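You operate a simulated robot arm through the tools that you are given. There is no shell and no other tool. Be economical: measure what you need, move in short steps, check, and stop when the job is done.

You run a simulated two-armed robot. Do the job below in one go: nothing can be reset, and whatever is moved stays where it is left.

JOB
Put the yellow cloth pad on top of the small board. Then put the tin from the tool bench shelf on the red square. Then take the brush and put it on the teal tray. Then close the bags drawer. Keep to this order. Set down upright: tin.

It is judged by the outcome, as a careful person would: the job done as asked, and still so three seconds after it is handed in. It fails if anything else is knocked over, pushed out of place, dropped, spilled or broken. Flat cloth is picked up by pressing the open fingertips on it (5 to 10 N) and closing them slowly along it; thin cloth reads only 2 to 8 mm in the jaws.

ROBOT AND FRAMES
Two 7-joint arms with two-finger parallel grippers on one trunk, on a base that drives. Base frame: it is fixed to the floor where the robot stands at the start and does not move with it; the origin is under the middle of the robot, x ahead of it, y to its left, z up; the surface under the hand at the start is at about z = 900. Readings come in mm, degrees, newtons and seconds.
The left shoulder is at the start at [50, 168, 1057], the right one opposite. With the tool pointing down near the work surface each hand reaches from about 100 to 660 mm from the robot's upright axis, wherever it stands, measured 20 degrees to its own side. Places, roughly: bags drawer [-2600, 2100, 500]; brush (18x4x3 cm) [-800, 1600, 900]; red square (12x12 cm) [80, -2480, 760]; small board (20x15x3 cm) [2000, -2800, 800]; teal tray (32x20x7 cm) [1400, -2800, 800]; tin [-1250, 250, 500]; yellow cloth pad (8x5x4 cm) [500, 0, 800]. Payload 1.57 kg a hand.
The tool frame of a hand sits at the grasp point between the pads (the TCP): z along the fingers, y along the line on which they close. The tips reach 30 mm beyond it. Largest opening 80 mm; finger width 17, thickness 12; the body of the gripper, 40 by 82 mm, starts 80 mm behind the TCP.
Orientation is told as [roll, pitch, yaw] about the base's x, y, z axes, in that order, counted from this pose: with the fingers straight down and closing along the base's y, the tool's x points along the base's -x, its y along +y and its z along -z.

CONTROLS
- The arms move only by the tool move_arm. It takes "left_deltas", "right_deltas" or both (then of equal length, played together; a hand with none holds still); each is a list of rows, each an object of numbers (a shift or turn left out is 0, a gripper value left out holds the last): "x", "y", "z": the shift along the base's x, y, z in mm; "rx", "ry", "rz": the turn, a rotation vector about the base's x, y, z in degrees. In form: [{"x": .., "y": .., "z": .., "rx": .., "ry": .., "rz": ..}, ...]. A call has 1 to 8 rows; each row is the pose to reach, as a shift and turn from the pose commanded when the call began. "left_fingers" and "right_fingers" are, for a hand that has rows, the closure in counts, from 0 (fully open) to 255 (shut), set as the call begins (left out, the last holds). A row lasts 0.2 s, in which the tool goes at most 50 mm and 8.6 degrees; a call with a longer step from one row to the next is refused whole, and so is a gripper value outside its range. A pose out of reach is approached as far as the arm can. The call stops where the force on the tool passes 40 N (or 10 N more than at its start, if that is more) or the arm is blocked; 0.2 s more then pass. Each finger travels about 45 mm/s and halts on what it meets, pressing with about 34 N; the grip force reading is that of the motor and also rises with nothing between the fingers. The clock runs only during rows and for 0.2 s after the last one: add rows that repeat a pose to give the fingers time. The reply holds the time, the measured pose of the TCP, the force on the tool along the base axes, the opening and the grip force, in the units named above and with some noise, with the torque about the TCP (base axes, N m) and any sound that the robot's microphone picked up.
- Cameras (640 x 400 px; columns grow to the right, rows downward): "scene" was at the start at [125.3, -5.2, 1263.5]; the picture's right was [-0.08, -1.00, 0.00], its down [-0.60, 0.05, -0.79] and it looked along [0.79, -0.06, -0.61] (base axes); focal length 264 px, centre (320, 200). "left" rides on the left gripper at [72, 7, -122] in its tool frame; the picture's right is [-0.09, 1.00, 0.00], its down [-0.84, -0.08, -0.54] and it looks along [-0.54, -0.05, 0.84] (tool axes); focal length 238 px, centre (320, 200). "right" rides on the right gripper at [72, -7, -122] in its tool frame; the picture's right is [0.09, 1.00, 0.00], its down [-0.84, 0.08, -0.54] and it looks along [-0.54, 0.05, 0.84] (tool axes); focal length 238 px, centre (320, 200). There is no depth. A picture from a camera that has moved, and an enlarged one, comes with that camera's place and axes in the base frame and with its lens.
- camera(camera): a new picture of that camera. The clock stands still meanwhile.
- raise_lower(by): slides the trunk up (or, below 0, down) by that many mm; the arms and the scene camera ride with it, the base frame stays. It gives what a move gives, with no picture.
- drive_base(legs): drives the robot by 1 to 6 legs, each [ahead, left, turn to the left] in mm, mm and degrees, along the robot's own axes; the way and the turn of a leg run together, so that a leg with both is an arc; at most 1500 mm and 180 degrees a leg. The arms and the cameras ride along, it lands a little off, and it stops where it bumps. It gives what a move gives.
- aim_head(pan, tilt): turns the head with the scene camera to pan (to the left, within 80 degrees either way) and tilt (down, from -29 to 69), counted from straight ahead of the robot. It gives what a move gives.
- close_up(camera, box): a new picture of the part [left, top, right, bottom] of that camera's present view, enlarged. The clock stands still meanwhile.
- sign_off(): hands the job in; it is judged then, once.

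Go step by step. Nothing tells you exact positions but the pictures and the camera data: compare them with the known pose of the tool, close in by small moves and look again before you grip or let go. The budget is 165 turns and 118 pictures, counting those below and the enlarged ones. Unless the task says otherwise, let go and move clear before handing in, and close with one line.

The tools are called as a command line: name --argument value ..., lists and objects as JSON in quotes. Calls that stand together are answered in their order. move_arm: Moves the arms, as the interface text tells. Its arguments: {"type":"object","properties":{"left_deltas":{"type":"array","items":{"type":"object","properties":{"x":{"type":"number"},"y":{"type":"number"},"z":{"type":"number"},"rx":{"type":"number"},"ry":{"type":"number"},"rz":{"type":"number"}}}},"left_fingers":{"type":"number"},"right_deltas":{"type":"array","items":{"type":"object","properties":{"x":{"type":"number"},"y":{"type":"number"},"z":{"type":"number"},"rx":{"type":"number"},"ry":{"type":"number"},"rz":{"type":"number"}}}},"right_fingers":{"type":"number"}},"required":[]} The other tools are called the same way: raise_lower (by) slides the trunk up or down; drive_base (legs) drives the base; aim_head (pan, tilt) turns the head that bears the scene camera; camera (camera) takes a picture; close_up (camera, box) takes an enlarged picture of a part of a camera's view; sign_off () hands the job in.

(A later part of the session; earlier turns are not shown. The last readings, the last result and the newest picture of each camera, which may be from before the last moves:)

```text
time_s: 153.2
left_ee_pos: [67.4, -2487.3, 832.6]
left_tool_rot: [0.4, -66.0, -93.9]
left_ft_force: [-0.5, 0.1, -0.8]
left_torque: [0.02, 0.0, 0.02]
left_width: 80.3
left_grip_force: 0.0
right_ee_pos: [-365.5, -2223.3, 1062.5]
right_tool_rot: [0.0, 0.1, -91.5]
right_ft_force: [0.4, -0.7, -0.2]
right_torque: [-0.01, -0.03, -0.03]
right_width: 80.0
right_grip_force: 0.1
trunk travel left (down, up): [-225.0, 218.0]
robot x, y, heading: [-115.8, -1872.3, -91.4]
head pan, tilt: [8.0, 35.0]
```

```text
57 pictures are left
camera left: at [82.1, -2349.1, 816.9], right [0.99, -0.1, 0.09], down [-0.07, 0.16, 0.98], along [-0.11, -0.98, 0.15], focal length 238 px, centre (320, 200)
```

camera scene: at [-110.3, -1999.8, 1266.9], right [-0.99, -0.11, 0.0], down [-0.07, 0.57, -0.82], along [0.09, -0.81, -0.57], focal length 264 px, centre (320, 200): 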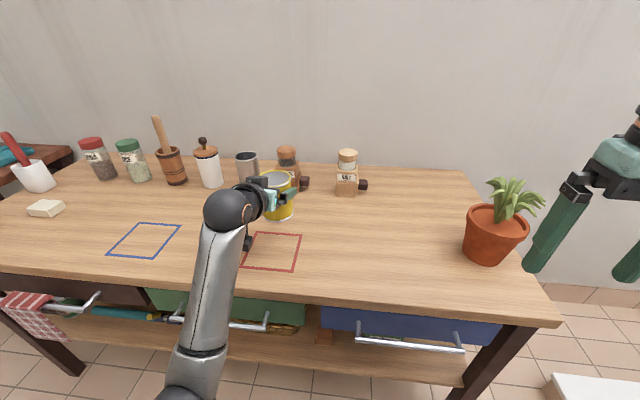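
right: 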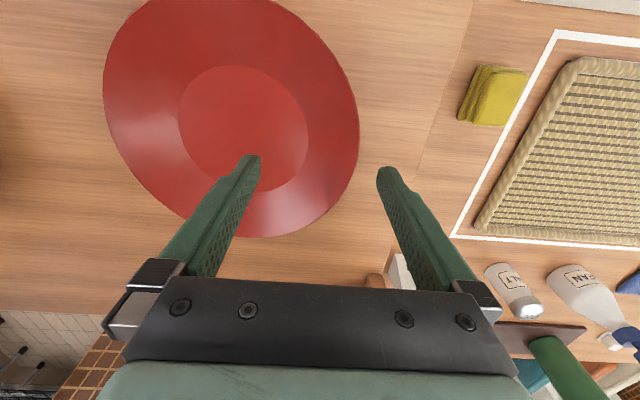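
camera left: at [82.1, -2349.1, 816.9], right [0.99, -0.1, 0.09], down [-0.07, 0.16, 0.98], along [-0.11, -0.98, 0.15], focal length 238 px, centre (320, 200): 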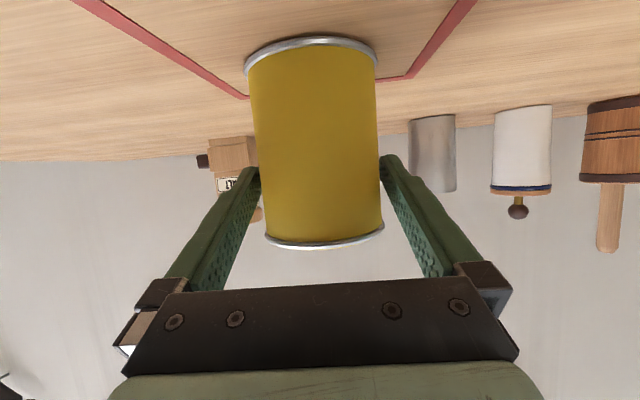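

Open. I withdraw gently along the hand's axis.

move_arm --left_deltas '[{"y": 10, "x": 0.6}, {"y": 20, "x": 1.2}, {"y": 30, "x": 1.8}, {"y": 40, "x": 2.4}, {"y": 50, "x": 3}, {"y": 60, "x": 3.6}, {"y": 70, "x": 4.2}, {"y": 80, "x": 4.8}]'

camera --camera "left"

```text
time_s: 155.0
left_ee_pos: [73.6, -2410.4, 832.6]
left_tool_rot: [0.4, -65.9, -93.9]
left_ft_force: [0.6, 0.5, 0.5]
left_torque: [-0.01, 0.03, -0.01]
left_width: 79.9
left_grip_force: 0.2
right_ee_pos: [-364.6, -2223.5, 1062.5]
right_tool_rot: [-0.1, 0.0, -91.5]
right_ft_force: [0.0, 0.1, 0.4]
right_torque: [0.01, 0.04, -0.05]
right_width: 80.0
right_grip_force: 0.0
trunk travel left (down, up): [-225.0, 218.0]
robot x, y, heading: [-117.5, -1872.7, -91.5]
head pan, tilt: [8.0, 35.0]
```

```text
56 pictures are left
camera left: at [87.3, -2270.3, 816.7], right [0.99, -0.1, 0.09], down [-0.07, 0.16, 0.98], along [-0.11, -0.98, 0.15], focal length 238 px, centre (320, 200)
```

left: 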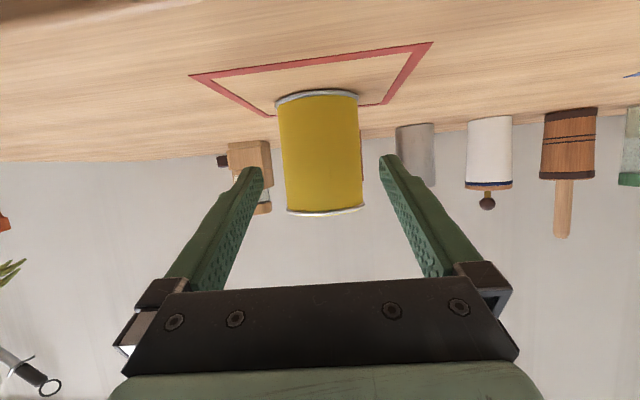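

The tin stands upright. I'll back the base off and check from the head camera that it's centred within the square.

drive_base --legs '[[-150, 0, 0]]'

aim_head --pan 14 --tilt 35

camera --camera "scene"

camera --camera "left"

```text
time_s: 156.4
left_ee_pos: [74.9, -2260.9, 833.2]
left_tool_rot: [0.5, -66.0, -94.0]
left_ft_force: [-0.5, -0.2, -0.4]
left_torque: [0.0, 0.01, -0.03]
left_width: 80.0
left_grip_force: 0.0
right_ee_pos: [-362.5, -2071.7, 1062.7]
right_tool_rot: [0.0, -0.2, -91.6]
right_ft_force: [-0.7, 1.1, 0.0]
right_torque: [-0.01, 0.02, -0.01]
right_width: 79.9
right_grip_force: 0.0
trunk travel left (down, up): [-225.0, 218.0]
robot x, y, heading: [-114.3, -1723.2, -91.4]
head pan, tilt: [8.0, 35.0]
```

```text
time_s: 157.1
left_ee_pos: [75.4, -2260.6, 832.9]
left_tool_rot: [0.3, -66.0, -94.0]
left_ft_force: [-0.1, -0.2, 1.2]
left_torque: [-0.01, 0.01, 0.01]
left_width: 80.1
left_grip_force: 0.0
right_ee_pos: [-361.7, -2071.7, 1063.1]
right_tool_rot: [0.0, -0.1, -91.6]
right_ft_force: [-0.3, 0.3, -0.9]
right_torque: [-0.02, -0.01, -0.03]
right_width: 79.6
right_grip_force: 0.0
trunk travel left (down, up): [-225.0, 218.0]
robot x, y, heading: [-111.8, -1723.4, -91.7]
head pan, tilt: [14.0, 35.0]
```

```text
55 pictures are left
camera scene: at [-97.8, -1847.4, 1267.1], right [-0.98, -0.21, 0.0], down [-0.12, 0.56, -0.82], along [0.18, -0.8, -0.57], focal length 264 px, centre (320, 200)
```

scene: 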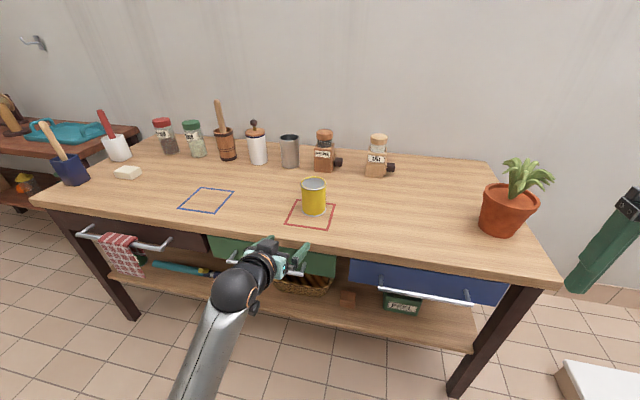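

```text
54 pictures are left
camera left: at [90.5, -2120.7, 816.6], right [0.99, -0.1, 0.09], down [-0.07, 0.16, 0.98], along [-0.11, -0.98, 0.15], focal length 238 px, centre (320, 200)
```

left: 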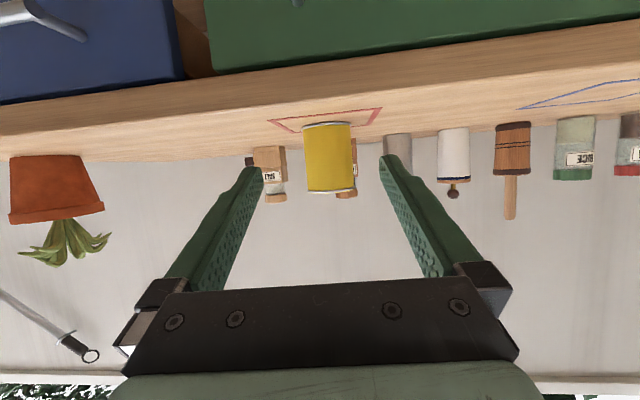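

close_up --camera "scene" --box '[270, 165, 360, 240]'

```text
5.33 times, centred on (315, 202) of scene
camera zoom: at [-97.8, -1847.4, 1267.1], right [-0.98, -0.21, 0.0], down [-0.12, 0.56, -0.82], along [0.18, -0.8, -0.57], focal length 1407 px, centre (347, 187)
```

zoom: 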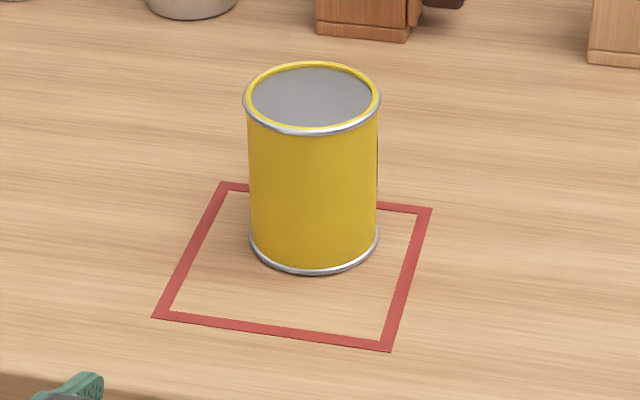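

The tin is inside, but its back touches the far line (~26 mm off centre). I'll regrip it and centre it properly.

drive_base --legs '[[150, 0, 0]]'

camera --camera "left"

```text
time_s: 158.4
left_ee_pos: [72.2, -2409.4, 832.6]
left_tool_rot: [0.3, -65.9, -94.2]
left_ft_force: [0.6, 0.2, 0.6]
left_torque: [0.02, 0.0, 0.03]
left_width: 80.2
left_grip_force: 0.1
right_ee_pos: [-366.0, -2220.2, 1062.1]
right_tool_rot: [0.1, 0.0, -91.6]
right_ft_force: [-0.1, -0.2, 0.4]
right_torque: [0.02, 0.01, -0.01]
right_width: 80.0
right_grip_force: 0.1
trunk travel left (down, up): [-225.0, 218.0]
robot x, y, heading: [-119.0, -1871.9, -91.5]
head pan, tilt: [14.0, 35.0]
```

```text
52 pictures are left
camera left: at [86.2, -2269.8, 816.5], right [0.99, -0.1, 0.09], down [-0.07, 0.16, 0.98], along [-0.11, -0.98, 0.15], focal length 238 px, centre (320, 200)
```

left: 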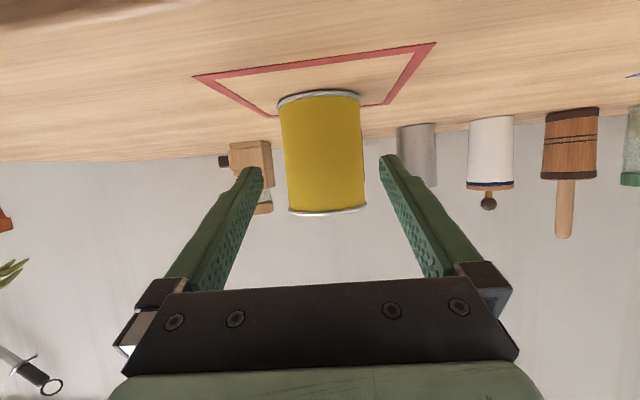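

Nearly the same pose as before; re-entering with a small trim, then closing.

move_arm --left_deltas '[{"y": -12, "x": 1.5}, {"y": -24, "x": 1}, {"y": -36, "x": 0.2}, {"y": -48, "x": -0.6}, {"y": -58, "x": -1.3}, {"y": -68, "x": -2}, {"y": -78, "x": -3}, {"y": -78, "x": -3}]'

camera --camera "left"

```text
time_s: 160.2
left_ee_pos: [68.3, -2486.5, 832.1]
left_tool_rot: [0.4, -65.9, -94.0]
left_ft_force: [0.0, 0.0, -0.8]
left_torque: [0.02, 0.01, 0.0]
left_width: 80.0
left_grip_force: 0.1
right_ee_pos: [-366.3, -2221.4, 1062.7]
right_tool_rot: [0.0, 0.0, -91.5]
right_ft_force: [-0.2, -0.4, 0.9]
right_torque: [0.01, 0.02, 0.0]
right_width: 79.7
right_grip_force: 0.1
trunk travel left (down, up): [-225.0, 218.0]
robot x, y, heading: [-118.4, -1872.7, -91.8]
head pan, tilt: [14.0, 35.0]
```

```text
51 pictures are left
camera left: at [83.0, -2346.7, 816.7], right [0.99, -0.1, 0.09], down [-0.07, 0.16, 0.98], along [-0.11, -0.98, 0.15], focal length 238 px, centre (320, 200)
```

left: 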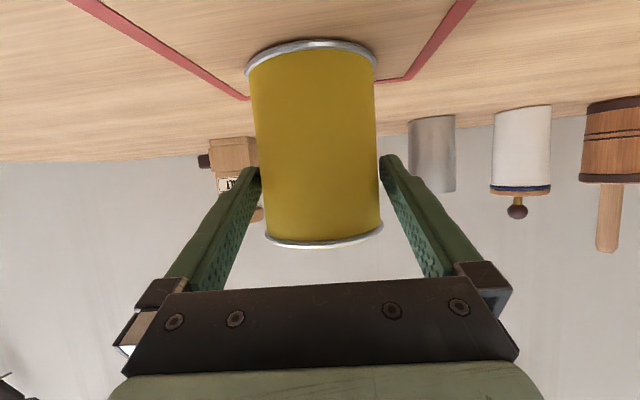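

move_arm --left_deltas '[{"z": 0}, {"z": 0}, {"z": 0}, {"z": 0}, {"z": 0}]' --left_fingers 255

move_arm --left_deltas '[{"z": 5}, {"z": 9}, {"z": 9, "y": 9}, {"z": 9, "y": 18, "x": 2}, {"z": 9, "y": 26, "x": 3}, {"z": 5, "y": 26, "x": 3}, {"z": 2, "y": 26, "x": 3}, {"z": 1, "y": 26, "x": 3}]'

camera --camera "left"

```text
time_s: 161.4
left_ee_pos: [67.6, -2486.7, 831.8]
left_tool_rot: [0.4, -66.0, -94.0]
left_ft_force: [-1.7, -1.4, -0.3]
left_torque: [-0.03, 0.05, -0.02]
left_width: 72.4
left_grip_force: 34.1
right_ee_pos: [-364.9, -2221.3, 1062.2]
right_tool_rot: [-0.1, 0.0, -91.6]
right_ft_force: [0.8, 0.2, 0.0]
right_torque: [-0.01, -0.01, 0.02]
right_width: 80.0
right_grip_force: 0.1
trunk travel left (down, up): [-225.0, 218.0]
robot x, y, heading: [-121.0, -1871.3, -91.2]
head pan, tilt: [14.0, 35.0]
```

```text
time_s: 163.2
left_ee_pos: [70.9, -2461.8, 834.4]
left_tool_rot: [0.4, -65.9, -94.2]
left_ft_force: [0.2, -0.2, -3.8]
left_torque: [0.05, -0.02, 0.02]
left_width: 72.6
left_grip_force: 34.0
right_ee_pos: [-365.6, -2221.3, 1064.0]
right_tool_rot: [0.0, -0.1, -91.6]
right_ft_force: [-0.6, 0.3, -0.3]
right_torque: [-0.02, 0.02, 0.0]
right_width: 79.9
right_grip_force: 0.1
trunk travel left (down, up): [-225.0, 218.0]
robot x, y, heading: [-115.8, -1873.4, -91.9]
head pan, tilt: [14.0, 35.0]
```

```text
50 pictures are left
camera left: at [86.5, -2322.0, 817.5], right [0.99, -0.1, 0.09], down [-0.07, 0.16, 0.98], along [-0.11, -0.98, 0.15], focal length 238 px, centre (320, 200)
```

left: 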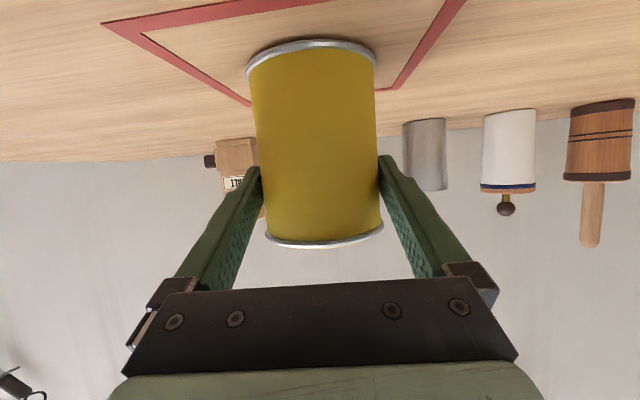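

Now just above the surface; lower 2 mm, release and withdraw.

move_arm --left_deltas '[{"z": -1}, {"z": -2.5}, {"z": -2.5}]'

move_arm --left_deltas '[{"z": 0}, {"z": 0}, {"z": 0}]' --left_fingers 0

move_arm --left_deltas '[{"y": 10, "x": 0.6}, {"y": 20, "x": 1.2}, {"y": 30, "x": 1.8}, {"y": 40, "x": 2.4}, {"y": 50, "x": 3}, {"y": 60, "x": 3.6}, {"y": 70, "x": 4.2}, {"y": 80, "x": 4.8}]'

drive_base --legs '[[-200, 0, 0]]'

camera --camera "scene"

close_up --camera "scene" --box '[265, 145, 355, 220]'

```text
time_s: 164.0
left_ee_pos: [70.8, -2461.5, 833.1]
left_tool_rot: [0.4, -66.1, -94.1]
left_ft_force: [0.2, 0.5, 2.3]
left_torque: [0.19, 0.02, 0.0]
left_width: 72.7
left_grip_force: 33.7
right_ee_pos: [-365.9, -2220.5, 1063.2]
right_tool_rot: [0.0, 0.0, -91.6]
right_ft_force: [-0.6, 0.3, -0.2]
right_torque: [0.03, 0.02, -0.04]
right_width: 80.0
right_grip_force: 0.0
trunk travel left (down, up): [-225.0, 218.0]
robot x, y, heading: [-119.0, -1871.8, -91.6]
head pan, tilt: [14.0, 35.0]
```

```text
time_s: 164.8
left_ee_pos: [71.3, -2460.9, 831.5]
left_tool_rot: [0.4, -65.9, -94.1]
left_ft_force: [0.3, 0.3, 0.8]
left_torque: [-0.03, 0.0, 0.01]
left_width: 79.8
left_grip_force: 0.1
right_ee_pos: [-366.1, -2221.5, 1062.9]
right_tool_rot: [0.0, -0.1, -91.5]
right_ft_force: [-0.8, 0.6, 0.2]
right_torque: [0.0, 0.0, 0.0]
right_width: 80.1
right_grip_force: 0.0
trunk travel left (down, up): [-225.0, 218.0]
robot x, y, heading: [-119.7, -1871.2, -91.7]
head pan, tilt: [14.0, 35.0]
```

```text
time_s: 166.6
left_ee_pos: [76.0, -2380.1, 830.3]
left_tool_rot: [0.4, -65.9, -94.1]
left_ft_force: [0.7, -0.7, 0.4]
left_torque: [0.01, -0.02, 0.01]
left_width: 79.8
left_grip_force: 0.0
right_ee_pos: [-366.0, -2221.0, 1063.3]
right_tool_rot: [-0.1, -0.1, -91.6]
right_ft_force: [0.2, -0.3, 0.5]
right_torque: [-0.01, -0.01, 0.0]
right_width: 80.1
right_grip_force: 0.1
trunk travel left (down, up): [-225.0, 218.0]
robot x, y, heading: [-120.0, -1873.8, -91.5]
head pan, tilt: [14.0, 35.0]
```

```text
time_s: 168.2
left_ee_pos: [80.4, -2178.7, 831.1]
left_tool_rot: [0.4, -66.0, -94.2]
left_ft_force: [-0.1, 0.3, 0.5]
left_torque: [-0.04, 0.0, -0.03]
left_width: 80.1
left_grip_force: 0.0
right_ee_pos: [-360.5, -2018.3, 1062.4]
right_tool_rot: [0.0, -0.1, -91.6]
right_ft_force: [0.2, 1.1, -0.8]
right_torque: [-0.02, 0.01, -0.01]
right_width: 80.2
right_grip_force: 0.0
trunk travel left (down, up): [-225.0, 218.0]
robot x, y, heading: [-111.8, -1668.4, -91.7]
head pan, tilt: [14.0, 35.0]
```

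```text
49 pictures are left
camera scene: at [-96.3, -1793.6, 1267.1], right [-0.98, -0.21, 0.0], down [-0.12, 0.56, -0.82], along [0.17, -0.8, -0.57], focal length 264 px, centre (320, 200)
```

scene: 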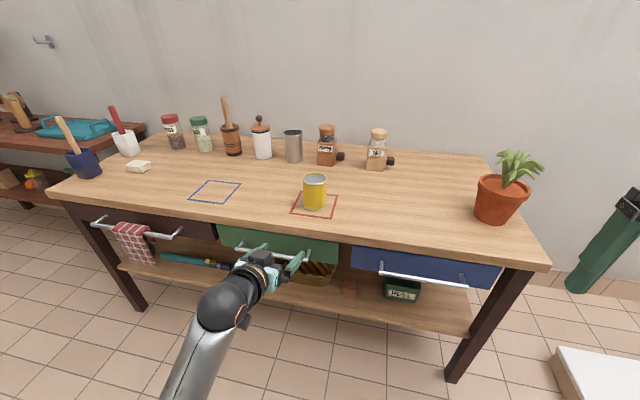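

```text
5.33 times, centred on (310, 182) of scene
camera zoom: at [-96.3, -1793.6, 1267.1], right [-0.98, -0.21, 0.0], down [-0.12, 0.56, -0.82], along [0.17, -0.8, -0.57], focal length 1407 px, centre (373, 293)
```

zoom: 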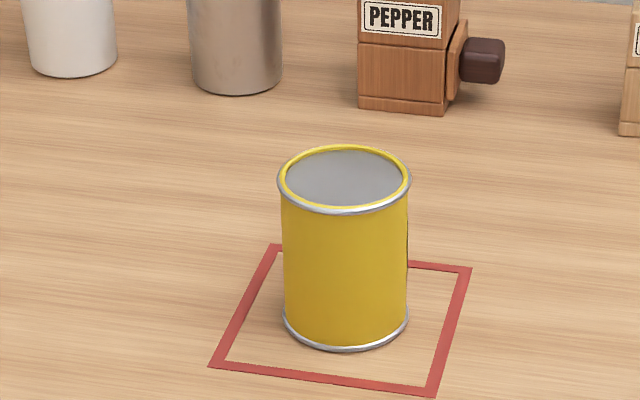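

The tin is now well inside the square. Next the brush: I fold the left hand back to pointing down and drive to the dark counter.

move_arm --left_deltas '[{"rx": 8.2, "z": 27, "y": 5}, {"rx": 16.4, "z": 54, "y": 15}, {"rx": 24.6, "z": 81, "y": 30}, {"rx": 32.8, "z": 108, "y": 45}, {"rx": 41, "z": 135, "y": 60}, {"rx": 49.2, "z": 162, "y": 75}, {"rx": 57.4, "z": 190, "y": 90}, {"rx": 65.6, "z": 215, "y": 110}]'

drive_base --legs '[[0, -100, 0], [-1500, 0, 0], [0, 0, -88]]'

aim_head --pan -50 --tilt 20

camera --camera "scene"

```text
time_s: 170.1
left_ee_pos: [80.1, -2067.6, 1045.8]
left_tool_rot: [-3.3, -0.3, -91.6]
left_ft_force: [0.4, 0.0, 0.4]
left_torque: [0.01, 0.05, 0.01]
left_width: 80.2
left_grip_force: 0.2
right_ee_pos: [-360.8, -2017.9, 1062.4]
right_tool_rot: [-0.1, -0.2, -91.7]
right_ft_force: [0.2, 0.8, 0.6]
right_torque: [0.0, 0.03, 0.02]
right_width: 79.9
right_grip_force: 0.0
trunk travel left (down, up): [-225.0, 218.0]
robot x, y, heading: [-113.4, -1666.9, -91.7]
head pan, tilt: [14.0, 35.0]
```

```text
time_s: 182.4
left_ee_pos: [-565.4, -362.7, 1044.6]
left_tool_rot: [-3.4, -0.4, 179.4]
left_ft_force: [-0.1, 0.2, 0.2]
left_torque: [0.02, -0.02, 0.03]
left_width: 80.0
left_grip_force: 0.0
right_ee_pos: [-524.8, 78.1, 1063.7]
right_tool_rot: [0.0, 0.1, 179.4]
right_ft_force: [0.1, 0.0, -1.1]
right_torque: [-0.01, -0.01, 0.01]
right_width: 79.9
right_grip_force: 0.0
trunk travel left (down, up): [-225.0, 218.0]
robot x, y, heading: [-169.6, -160.8, 179.3]
head pan, tilt: [14.0, 35.0]
```

```text
time_s: 183.8
left_ee_pos: [-565.0, -364.9, 1045.2]
left_tool_rot: [-3.5, -0.4, 179.4]
left_ft_force: [0.0, -0.8, -0.3]
left_torque: [-0.03, -0.02, 0.0]
left_width: 80.3
left_grip_force: 0.0
right_ee_pos: [-523.2, 78.6, 1062.9]
right_tool_rot: [0.0, -0.1, 179.4]
right_ft_force: [-0.1, 0.1, 0.4]
right_torque: [-0.01, -0.03, -0.01]
right_width: 80.3
right_grip_force: 0.0
trunk travel left (down, up): [-225.0, 218.0]
robot x, y, heading: [-171.4, -166.4, 179.2]
head pan, tilt: [-50.0, 20.0]
```

```text
47 pictures are left
camera scene: at [-270.7, -89.3, 1290.9], right [0.77, 0.64, 0.0], down [0.22, -0.26, -0.94], along [-0.6, 0.73, -0.34], focal length 264 px, centre (320, 200)
```

scene: 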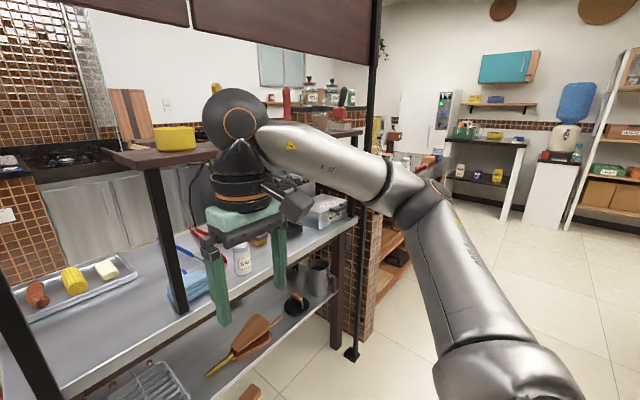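

I'll slide sideways towards the dark counter and look.

drive_base --legs '[[0, -1100, 0]]'

aim_head --pan -30 --tilt 30

camera --camera "scene"

```text
time_s: 193.6
left_ee_pos: [-558.4, 715.7, 1045.4]
left_tool_rot: [-3.4, -0.4, -180.0]
left_ft_force: [0.3, 0.5, 0.4]
left_torque: [0.0, 0.0, -0.04]
left_width: 80.3
left_grip_force: 0.1
right_ee_pos: [-521.2, 1158.4, 1062.9]
right_tool_rot: [0.1, 0.0, -179.9]
right_ft_force: [-0.6, 0.7, 0.0]
right_torque: [0.01, 0.01, 0.01]
right_width: 80.1
right_grip_force: 0.1
trunk travel left (down, up): [-225.0, 218.0]
robot x, y, heading: [-166.9, 919.1, -179.8]
head pan, tilt: [-50.0, 20.0]
```

```text
time_s: 194.4
left_ee_pos: [-558.4, 716.5, 1044.6]
left_tool_rot: [-3.4, -0.4, -179.9]
left_ft_force: [-0.8, 0.0, 0.6]
left_torque: [-0.01, 0.0, 0.0]
left_width: 80.2
left_grip_force: 0.0
right_ee_pos: [-521.0, 1158.3, 1063.4]
right_tool_rot: [0.1, -0.1, -180.0]
right_ft_force: [0.0, 0.3, -0.5]
right_torque: [0.0, -0.01, 0.0]
right_width: 80.3
right_grip_force: 0.1
trunk travel left (down, up): [-225.0, 218.0]
robot x, y, heading: [-166.6, 921.0, -179.8]
head pan, tilt: [-30.0, 30.0]
```

```text
46 pictures are left
camera scene: at [-285.3, 968.0, 1274.9], right [0.5, 0.87, 0.0], down [0.43, -0.25, -0.87], along [-0.75, 0.43, -0.5], focal length 264 px, centre (320, 200)
```

scene: 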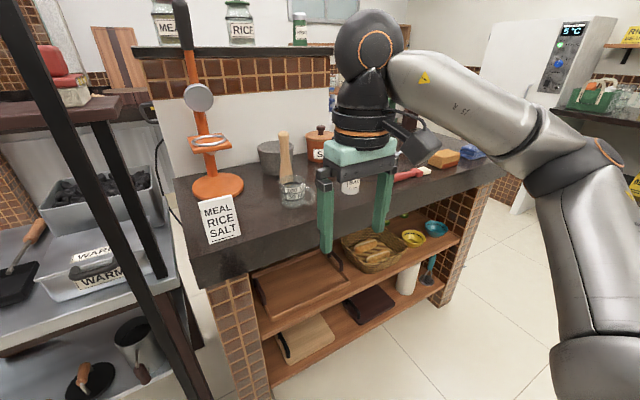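

The counter's items are behind the arm; sliding 350 mm further right to view them.

drive_base --legs '[[0, -400, 0]]'

aim_head --pan -5 --tilt 32

camera --camera "scene"

camera --camera "right"

```text
time_s: 198.5
left_ee_pos: [-559.4, 1120.0, 1045.0]
left_tool_rot: [-3.3, -0.4, -179.6]
left_ft_force: [-0.4, 1.1, -0.4]
left_torque: [-0.02, -0.01, 0.02]
left_width: 79.9
left_grip_force: 0.1
right_ee_pos: [-524.5, 1561.1, 1062.4]
right_tool_rot: [0.0, -0.2, -179.6]
right_ft_force: [1.5, 0.8, -0.2]
right_torque: [0.03, 0.01, 0.0]
right_width: 80.1
right_grip_force: 0.1
trunk travel left (down, up): [-225.0, 218.0]
robot x, y, heading: [-167.6, 1325.0, -179.6]
head pan, tilt: [-30.0, 30.0]
```

```text
time_s: 199.4
left_ee_pos: [-557.9, 1119.1, 1045.3]
left_tool_rot: [-3.3, -0.4, -179.7]
left_ft_force: [0.4, -0.4, 0.1]
left_torque: [-0.03, 0.01, 0.01]
left_width: 80.0
left_grip_force: 0.2
right_ee_pos: [-523.3, 1561.8, 1064.3]
right_tool_rot: [-0.1, -0.1, -179.7]
right_ft_force: [0.1, -0.6, 1.1]
right_torque: [0.0, -0.05, 0.0]
right_width: 80.0
right_grip_force: 0.0
trunk travel left (down, up): [-225.0, 218.0]
robot x, y, heading: [-163.6, 1327.8, -179.5]
head pan, tilt: [-5.0, 32.0]
```

```text
45 pictures are left
camera scene: at [-297.5, 1334.3, 1271.7], right [0.08, 1.0, 0.0], down [0.53, -0.04, -0.85], along [-0.85, 0.07, -0.53], focal length 264 px, centre (320, 200)
```

scene: 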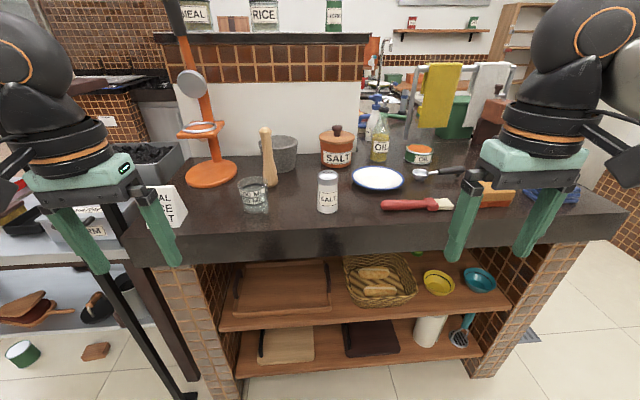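

```text
44 pictures are left
camera right: at [-451.5, 1567.2, 1185.0], right [0.1, -1.0, 0.0], down [-0.84, -0.08, 0.54], along [-0.54, -0.05, -0.84], focal length 238 px, centre (320, 200)
```

right: 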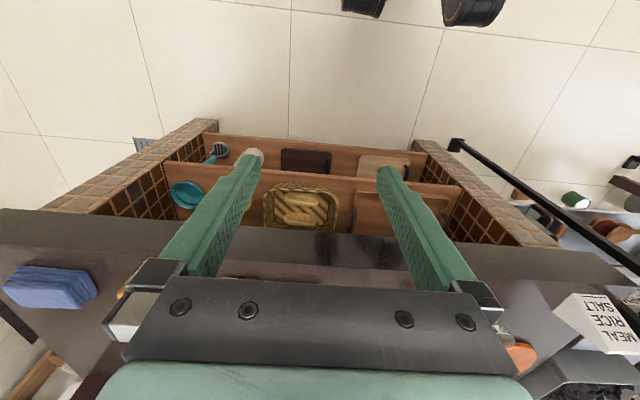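

Zooming on the red-handled item and the block beside it.

close_up --camera "scene" --box '[360, 150, 580, 260]'

```text
2.91 times, centred on (470, 205) of scene
camera zoom: at [-297.5, 1334.3, 1271.7], right [0.08, 1.0, 0.0], down [0.53, -0.04, -0.85], along [-0.85, 0.07, -0.53], focal length 767 px, centre (-116, 186)
```

zoom: 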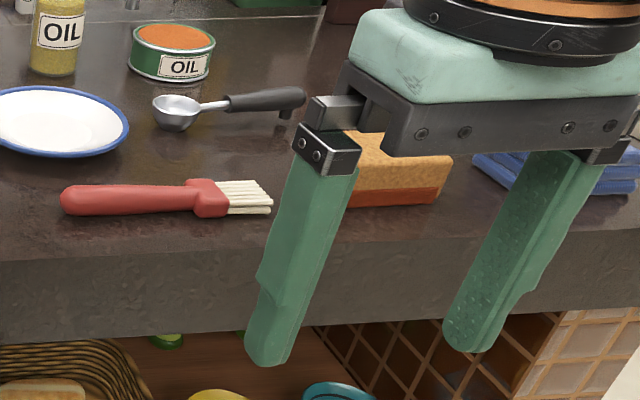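

The brush is the red-handled one, lying along y, centre ≈ [-826, 1617], top ≈ 915. I'll move the base closer and turn the right hand 90° so the fingers close across the handle.

drive_base --legs '[[130, -60, 0]]'

move_arm --right_deltas '[{"rz": 8.5}, {"rz": 17, "x": -10}, {"rz": 25.5, "x": -20}, {"rz": 34, "x": -30}, {"rz": 42.5, "x": -40}, {"rz": 51, "x": -50}, {"rz": 59.5, "x": -60}, {"rz": 68, "x": -70}]' --right_fingers 0

move_arm --right_deltas '[{"rz": 7, "x": -20}, {"rz": 14, "x": -40}, {"rz": 22, "x": -60}]'

camera --camera "right"

camera --camera "scene"

```text
time_s: 200.8
left_ee_pos: [-690.2, 1179.4, 1045.2]
left_tool_rot: [-3.5, -0.4, -179.8]
left_ft_force: [-0.8, -0.4, -0.6]
left_torque: [-0.01, -0.02, 0.02]
left_width: 80.3
left_grip_force: 0.1
right_ee_pos: [-653.4, 1621.9, 1063.2]
right_tool_rot: [0.0, 0.0, -179.9]
right_ft_force: [-0.5, 0.7, 0.1]
right_torque: [0.0, -0.01, 0.04]
right_width: 80.2
right_grip_force: 0.0
trunk travel left (down, up): [-225.0, 218.0]
robot x, y, heading: [-297.6, 1383.8, -179.9]
head pan, tilt: [-5.0, 32.0]
```

```text
time_s: 202.6
left_ee_pos: [-688.2, 1178.8, 1045.8]
left_tool_rot: [-3.4, -0.4, -179.8]
left_ft_force: [-0.1, -0.7, 0.0]
left_torque: [0.02, 0.05, 0.0]
left_width: 80.0
left_grip_force: 0.0
right_ee_pos: [-651.9, 1558.3, 1040.8]
right_tool_rot: [-0.1, -0.1, -112.0]
right_ft_force: [0.1, -0.3, -1.0]
right_torque: [0.01, 0.03, -0.01]
right_width: 80.0
right_grip_force: 0.1
right hand out of reach, approached as far as the arm can: row 6, 7, 8
trunk travel left (down, up): [-225.0, 218.0]
robot x, y, heading: [-295.3, 1382.8, -180.0]
head pan, tilt: [-5.0, 32.0]
```

```text
time_s: 203.3
left_ee_pos: [-688.5, 1179.0, 1045.1]
left_tool_rot: [-3.3, -0.4, -179.7]
left_ft_force: [0.4, 0.0, 0.3]
left_torque: [0.01, -0.01, 0.03]
left_width: 80.1
left_grip_force: 0.1
right_ee_pos: [-594.1, 1492.1, 1017.2]
right_tool_rot: [-0.1, -0.1, -89.9]
right_ft_force: [0.1, -0.7, 0.5]
right_torque: [0.01, -0.01, 0.01]
right_width: 80.0
right_grip_force: 0.0
right hand out of reach, approached as far as the arm can: row 1, 2, 3
trunk travel left (down, up): [-225.0, 218.0]
robot x, y, heading: [-297.1, 1381.1, -179.6]
head pan, tilt: [-5.0, 32.0]
```

```text
42 pictures are left
camera right: at [-600.2, 1562.8, 1137.9], right [1.0, 0.09, 0.0], down [0.08, -0.84, 0.54], along [0.05, -0.54, -0.84], focal length 238 px, centre (320, 200)
```

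right: 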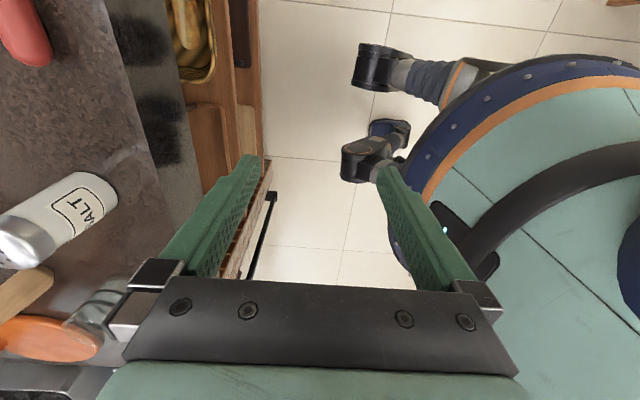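

```text
41 pictures are left
camera scene: at [-427.3, 1393.4, 1271.7], right [0.08, 1.0, 0.0], down [0.53, -0.04, -0.85], along [-0.85, 0.07, -0.53], focal length 264 px, centre (320, 200)
```

scene: 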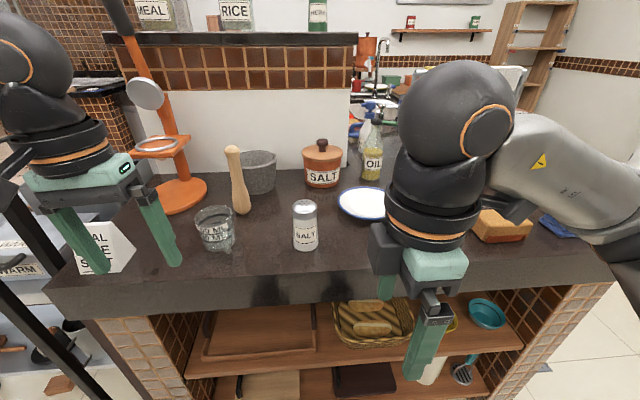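

That direction runs into the wrist's limit. I'll turn the hand the other way instead.

move_arm --right_deltas '[{"rz": -8.5, "y": 15, "z": 8}, {"rz": -17, "y": 32, "z": 16}, {"rz": -25.5, "y": 48, "z": 24, "x": -10}, {"rz": -34, "y": 64, "z": 32, "x": -20}, {"rz": -42.5, "y": 80, "z": 40, "x": -30}, {"rz": -51, "y": 96, "z": 45, "x": -40}, {"rz": -59.5, "y": 112, "z": 45, "x": -50}, {"rz": -68, "y": 128, "z": 45, "x": -60}]'

move_arm --right_deltas '[{"rz": -8.5}, {"rz": -17}, {"rz": -25.5}, {"rz": -34}, {"rz": -42.5}, {"rz": -51}, {"rz": -59.5}, {"rz": -68}]'

move_arm --right_deltas '[{"rz": -8.5}, {"rz": -17}, {"rz": -25.5}, {"rz": -34}, {"rz": -42.5}, {"rz": -44}]'

camera --camera "right"

camera --camera "scene"

```text
time_s: 205.2
left_ee_pos: [-689.4, 1179.6, 1044.9]
left_tool_rot: [-3.5, -0.4, -179.9]
left_ft_force: [0.5, 0.0, 0.4]
left_torque: [-0.01, -0.01, -0.02]
left_width: 80.0
left_grip_force: 0.1
right_ee_pos: [-653.8, 1616.0, 1061.0]
right_tool_rot: [0.0, 0.0, -158.0]
right_ft_force: [0.1, -0.2, 0.2]
right_torque: [0.03, 0.01, -0.02]
right_width: 79.8
right_grip_force: 0.1
trunk travel left (down, up): [-225.0, 218.0]
robot x, y, heading: [-301.6, 1382.9, -179.9]
head pan, tilt: [-5.0, 32.0]
```

```text
time_s: 206.9
left_ee_pos: [-688.3, 1178.4, 1044.5]
left_tool_rot: [-3.4, -0.3, -179.8]
left_ft_force: [1.1, -0.4, 0.1]
left_torque: [0.01, -0.02, 0.01]
left_width: 80.3
left_grip_force: 0.1
right_ee_pos: [-654.1, 1615.9, 1063.0]
right_tool_rot: [-0.1, -0.1, 134.0]
right_ft_force: [0.0, -0.2, 0.4]
right_torque: [-0.01, 0.01, -0.03]
right_width: 80.1
right_grip_force: 0.2
trunk travel left (down, up): [-225.0, 218.0]
robot x, y, heading: [-297.1, 1382.5, -179.7]
head pan, tilt: [-5.0, 32.0]
```

```text
time_s: 208.3
left_ee_pos: [-688.6, 1180.4, 1045.7]
left_tool_rot: [-3.5, -0.4, -179.8]
left_ft_force: [0.3, -0.1, 0.6]
left_torque: [0.02, 0.0, 0.03]
left_width: 79.9
left_grip_force: 0.0
right_ee_pos: [-654.1, 1616.2, 1062.7]
right_tool_rot: [0.0, -0.1, 90.0]
right_ft_force: [0.5, -0.5, 1.1]
right_torque: [-0.02, 0.01, 0.02]
right_width: 79.9
right_grip_force: 0.2
trunk travel left (down, up): [-225.0, 218.0]
robot x, y, heading: [-299.3, 1385.6, -179.9]
head pan, tilt: [-5.0, 32.0]
```

```text
40 pictures are left
camera right: at [-646.7, 1542.7, 1185.1], right [-1.0, -0.09, 0.0], down [-0.08, 0.84, 0.54], along [-0.05, 0.54, -0.84], focal length 238 px, centre (320, 200)
```

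right: 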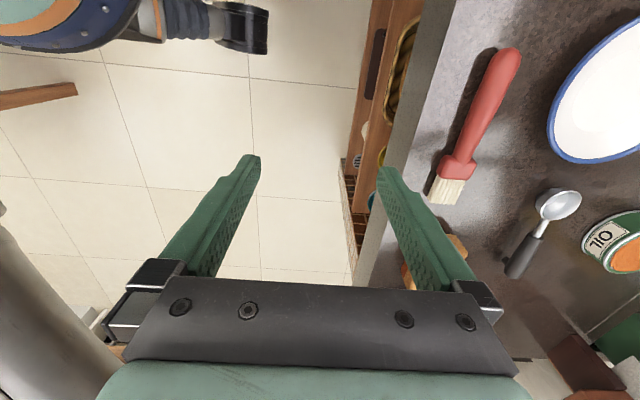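

```text
39 pictures are left
camera scene: at [-427.3, 1393.6, 1271.7], right [0.08, 1.0, 0.0], down [0.53, -0.04, -0.85], along [-0.85, 0.07, -0.53], focal length 264 px, centre (320, 200)
```

scene: 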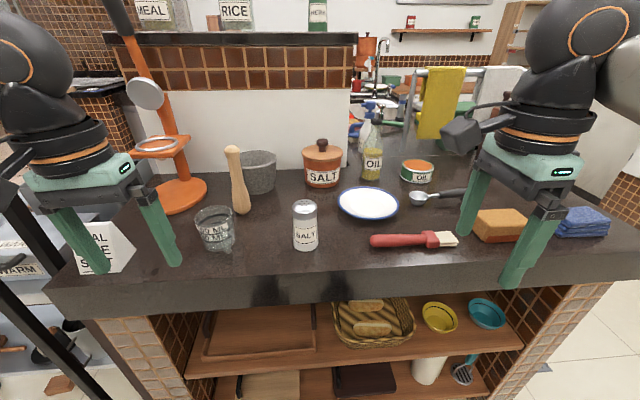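

Now the hand turns fine; the brush runs from [-833, 1532] to [-827, 1707]. Moving above the handle at y ≈ 1605.

move_arm --right_deltas '[{"x": -45, "y": -3}, {"x": -90, "y": -6}, {"x": -135, "y": -9}, {"x": -176, "y": -11}, {"x": -176, "y": -11, "z": -40}, {"x": -176, "y": -11, "z": -75}, {"x": -176, "y": -11, "z": -75}]'

camera --camera "right"

close_up --camera "scene" --box '[340, 130, 560, 270]'

```text
time_s: 209.9
left_ee_pos: [-689.0, 1179.9, 1045.0]
left_tool_rot: [-3.3, -0.4, -179.8]
left_ft_force: [-0.5, -0.4, 0.0]
left_torque: [-0.02, -0.02, 0.01]
left_width: 80.0
left_grip_force: 0.1
right_ee_pos: [-831.4, 1606.1, 989.1]
right_tool_rot: [0.0, -0.2, 90.3]
right_ft_force: [0.3, -0.8, 0.4]
right_torque: [-0.02, 0.02, 0.0]
right_width: 80.1
right_grip_force: 0.0
trunk travel left (down, up): [-225.0, 218.0]
robot x, y, heading: [-300.6, 1383.3, -179.5]
head pan, tilt: [-5.0, 32.0]
```

```text
38 pictures are left
camera right: at [-823.5, 1532.1, 1111.7], right [-1.0, -0.1, 0.0], down [-0.08, 0.84, 0.54], along [-0.05, 0.54, -0.84], focal length 238 px, centre (320, 200)
```

right: 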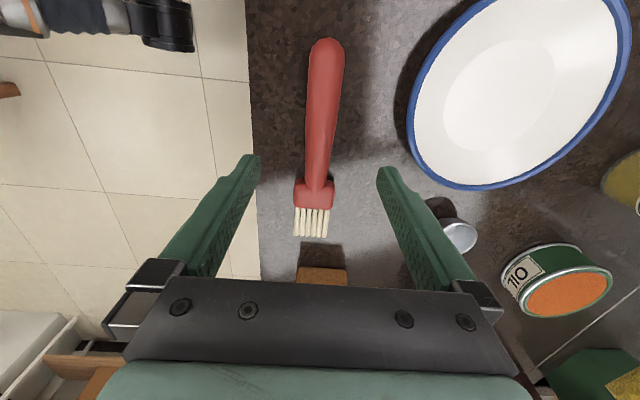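

```text
2.86 times, centred on (450, 200) of scene
camera zoom: at [-427.3, 1393.5, 1271.7], right [0.08, 1.0, 0.0], down [0.53, -0.04, -0.85], along [-0.85, 0.07, -0.53], focal length 754 px, centre (-51, 200)
```

zoom: 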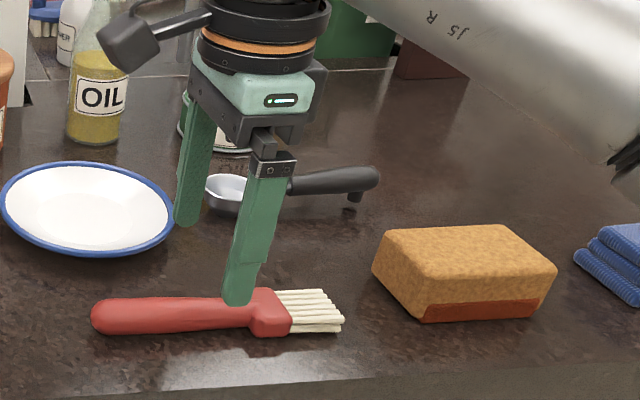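

Well aligned. Lowering around the handle.

move_arm --right_deltas '[{"x": 2, "z": -20}, {"x": 2, "z": -38}, {"x": 2, "z": -50}, {"x": 2, "z": -54}]'

camera --camera "right"

close_up --camera "scene" --box '[340, 130, 560, 270]'

```text
time_s: 210.9
left_ee_pos: [-689.0, 1179.5, 1045.7]
left_tool_rot: [-3.4, -0.5, -179.7]
left_ft_force: [0.1, -0.6, 0.1]
left_torque: [-0.01, 0.0, 0.03]
left_width: 80.1
left_grip_force: 0.0
right_ee_pos: [-827.3, 1604.7, 933.6]
right_tool_rot: [0.0, -0.1, 90.2]
right_ft_force: [-0.1, 0.1, 0.4]
right_torque: [0.04, 0.01, 0.0]
right_width: 80.0
right_grip_force: 0.0
trunk travel left (down, up): [-225.0, 218.0]
robot x, y, heading: [-294.1, 1384.7, -179.8]
head pan, tilt: [-5.0, 32.0]
```

```text
36 pictures are left
camera right: at [-820.6, 1531.0, 1055.9], right [-1.0, -0.1, 0.0], down [-0.08, 0.84, 0.54], along [-0.05, 0.54, -0.84], focal length 238 px, centre (320, 200)
```

right: 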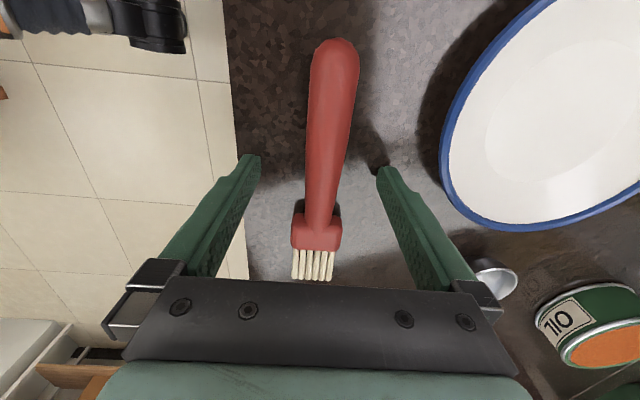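

```text
2.86 times, centred on (450, 200) of scene
camera zoom: at [-427.3, 1393.6, 1271.7], right [0.08, 1.0, 0.0], down [0.53, -0.04, -0.85], along [-0.85, 0.07, -0.53], focal length 754 px, centre (-51, 200)
```

zoom: 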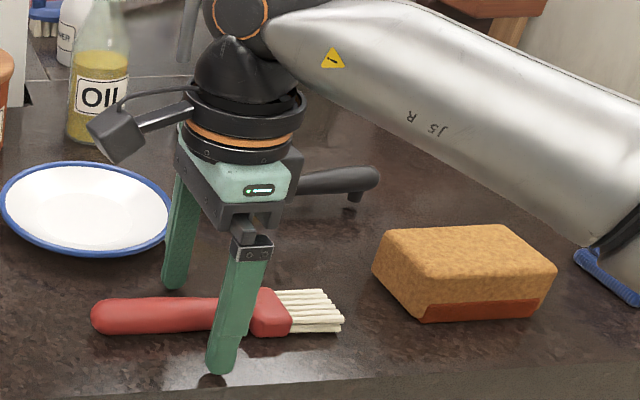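

Straddling the handle. Closing, then lifting a little to check.

move_arm --right_deltas '[{"z": -1}, {"z": -1}, {"z": -1}, {"z": -1}, {"z": -1}, {"z": -1}]' --right_fingers 255

move_arm --right_deltas '[{"z": 5}, {"z": 15}, {"z": 30}, {"z": 50}, {"z": 75}, {"z": 100}]'

camera --camera "scene"

camera --camera "right"

```text
time_s: 212.3
left_ee_pos: [-689.8, 1178.1, 1045.2]
left_tool_rot: [-3.4, -0.3, -179.8]
left_ft_force: [0.4, -0.3, 0.3]
left_torque: [0.02, 0.0, 0.02]
left_width: 80.1
left_grip_force: 0.0
right_ee_pos: [-828.5, 1603.8, 933.5]
right_tool_rot: [0.1, -0.1, 90.2]
right_ft_force: [-0.1, -0.8, -0.5]
right_torque: [-0.05, -0.01, 0.0]
right_width: 23.4
right_grip_force: 33.7
trunk travel left (down, up): [-225.0, 218.0]
robot x, y, heading: [-296.8, 1385.9, -180.0]
head pan, tilt: [-5.0, 32.0]
```

```text
time_s: 213.8
left_ee_pos: [-688.3, 1178.5, 1046.3]
left_tool_rot: [-3.3, -0.4, -179.7]
left_ft_force: [-0.3, -0.7, -0.1]
left_torque: [0.03, 0.0, 0.0]
left_width: 79.9
left_grip_force: 0.1
right_ee_pos: [-827.0, 1604.5, 1034.0]
right_tool_rot: [0.0, -0.1, 90.2]
right_ft_force: [0.1, -0.3, -0.7]
right_torque: [0.0, 0.01, 0.0]
right_width: 23.4
right_grip_force: 33.7
trunk travel left (down, up): [-225.0, 218.0]
robot x, y, heading: [-300.1, 1384.0, -180.0]
head pan, tilt: [-5.0, 32.0]
```

```text
34 pictures are left
camera scene: at [-427.2, 1393.5, 1271.7], right [0.08, 1.0, 0.0], down [0.53, -0.04, -0.85], along [-0.85, 0.07, -0.53], focal length 264 px, centre (320, 200)
```

scene: 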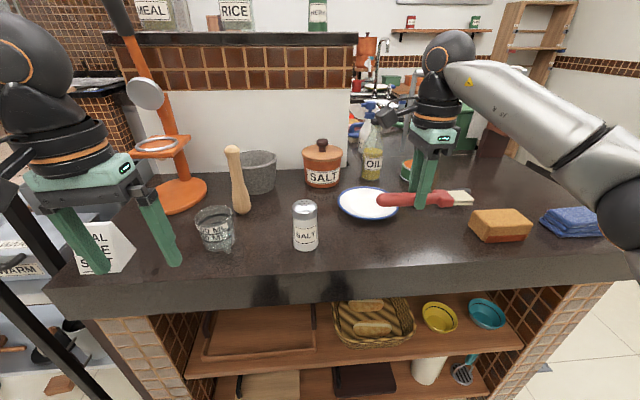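

```text
33 pictures are left
camera right: at [-819.9, 1531.4, 1156.2], right [-1.0, -0.1, 0.0], down [-0.08, 0.84, 0.54], along [-0.05, 0.54, -0.84], focal length 238 px, centre (320, 200)
```

right: 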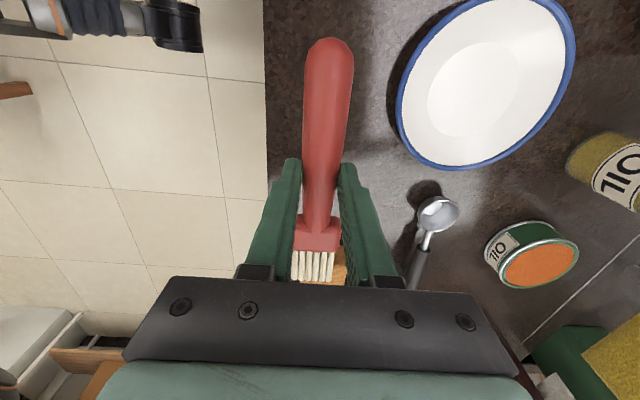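

Brush held. Tuck it back and drive to the tray table.

move_arm --right_deltas '[{"x": 40, "z": 10}, {"x": 80, "z": 20}, {"x": 120, "z": 30}, {"x": 160, "z": 30}, {"x": 175, "z": 30}]'

drive_base --legs '[[-130, 0, 0], [0, 1500, 0], [0, 0, 90], [1450, 0, 0], [0, 1500, 0]]'

aim_head --pan 0 --tilt 35

camera --camera "scene"

```text
time_s: 214.9
left_ee_pos: [-688.9, 1178.6, 1046.5]
left_tool_rot: [-3.5, -0.4, -179.8]
left_ft_force: [0.0, -0.8, 0.2]
left_torque: [0.02, -0.02, -0.02]
left_width: 79.8
left_grip_force: 0.1
right_ee_pos: [-653.9, 1603.7, 1064.4]
right_tool_rot: [0.0, -0.1, 90.1]
right_ft_force: [-0.5, 0.0, -0.2]
right_torque: [-0.04, 0.01, -0.02]
right_width: 23.0
right_grip_force: 33.7
trunk travel left (down, up): [-225.0, 218.0]
robot x, y, heading: [-297.4, 1382.7, -180.0]
head pan, tilt: [-5.0, 32.0]
```

```text
time_s: 252.7
left_ee_pos: [1545.6, -1975.0, 1046.3]
left_tool_rot: [-3.4, -0.3, -90.3]
left_ft_force: [0.6, 0.8, 0.3]
left_torque: [-0.02, -0.01, 0.01]
left_width: 80.1
left_grip_force: 0.0
right_ee_pos: [1120.0, -1937.0, 1064.0]
right_tool_rot: [0.1, -0.1, 179.5]
right_ft_force: [0.1, 0.0, 0.0]
right_torque: [0.01, 0.0, 0.04]
right_width: 23.2
right_grip_force: 34.2
trunk travel left (down, up): [-225.0, 218.0]
robot x, y, heading: [1346.1, -1579.5, -90.1]
head pan, tilt: [-5.0, 32.0]
```

```text
time_s: 253.4
left_ee_pos: [1544.3, -1975.6, 1044.9]
left_tool_rot: [-3.4, -0.4, -90.3]
left_ft_force: [0.2, 0.2, 0.4]
left_torque: [-0.02, 0.0, 0.01]
left_width: 80.1
left_grip_force: 0.0
right_ee_pos: [1120.9, -1937.6, 1063.9]
right_tool_rot: [-0.1, -0.1, 179.5]
right_ft_force: [0.1, -0.8, -0.2]
right_torque: [-0.01, -0.06, -0.02]
right_width: 23.3
right_grip_force: 33.5
trunk travel left (down, up): [-225.0, 218.0]
robot x, y, heading: [1347.1, -1582.5, -90.5]
head pan, tilt: [0.0, 35.0]
```

```text
32 pictures are left
camera scene: at [1342.0, -1708.8, 1267.1], right [-1.0, 0.01, 0.0], down [0.0, 0.57, -0.82], along [-0.01, -0.82, -0.57], focal length 264 px, centre (320, 200)
```

scene: 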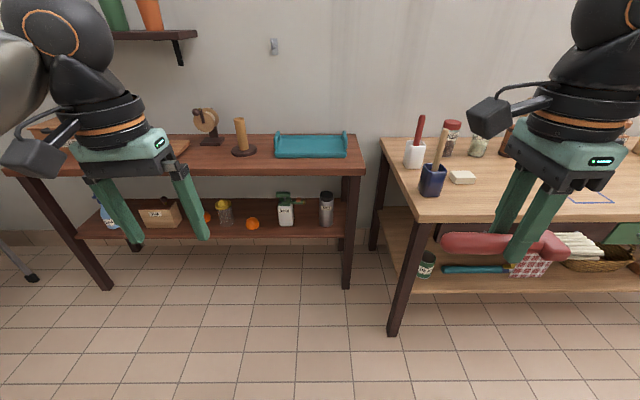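

The tray is at ≈ [1370, -2808]. Drive to stand before it with the right hand in line.

drive_base --legs '[[0, 250, 0], [640, 0, 0]]'

aim_head --pan -25 --tilt 38

camera --camera "scene"

camera --camera "right"

```text
time_s: 259.4
left_ee_pos: [1788.5, -2616.5, 1045.5]
left_tool_rot: [-3.4, -0.4, -91.0]
left_ft_force: [-0.2, 0.4, -0.1]
left_torque: [-0.01, -0.01, -0.01]
left_width: 80.2
left_grip_force: 0.0
right_ee_pos: [1364.2, -2572.3, 1064.4]
right_tool_rot: [-0.1, -0.1, 179.0]
right_ft_force: [0.8, -0.8, -1.5]
right_torque: [0.0, -0.02, 0.01]
right_width: 23.4
right_grip_force: 33.8
trunk travel left (down, up): [-225.0, 218.0]
robot x, y, heading: [1592.4, -2221.4, -91.0]
head pan, tilt: [0.0, 35.0]
```

```text
time_s: 260.3
left_ee_pos: [1789.9, -2618.1, 1046.1]
left_tool_rot: [-3.4, -0.5, -91.0]
left_ft_force: [0.8, 0.0, 0.0]
left_torque: [0.01, 0.0, 0.0]
left_width: 80.1
left_grip_force: 0.1
right_ee_pos: [1364.0, -2574.1, 1064.5]
right_tool_rot: [-0.1, -0.1, 179.0]
right_ft_force: [0.7, -0.5, -1.2]
right_torque: [0.01, -0.01, 0.03]
right_width: 23.3
right_grip_force: 33.9
trunk travel left (down, up): [-225.0, 218.0]
robot x, y, heading: [1590.7, -2223.3, -90.7]
head pan, tilt: [-25.0, 38.0]
```

```text
31 pictures are left
camera scene: at [1552.0, -2337.2, 1262.5], right [-0.9, 0.44, 0.0], down [0.27, 0.55, -0.79], along [-0.35, -0.71, -0.62], focal length 264 px, centre (320, 200)
```

scene: 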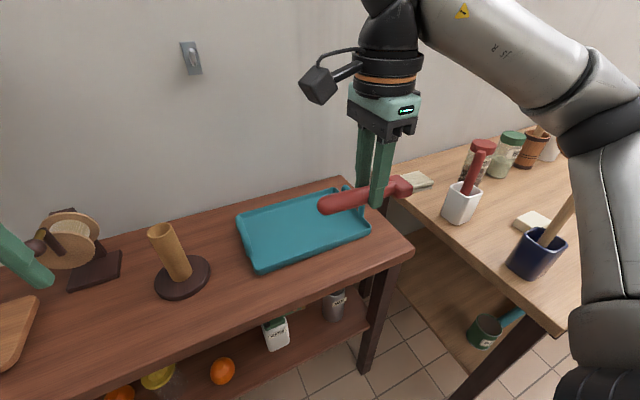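

```text
30 pictures are left
camera right: at [1436.9, -2569.5, 1186.2], right [0.07, -1.0, 0.0], down [-0.84, -0.06, 0.54], along [-0.54, -0.04, -0.84], focal length 238 px, centre (320, 200)
```

right: 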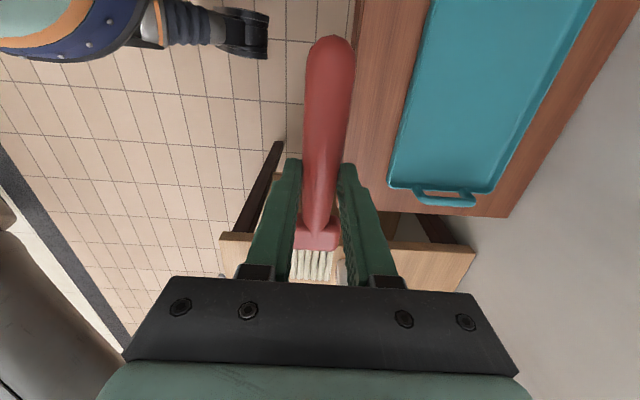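

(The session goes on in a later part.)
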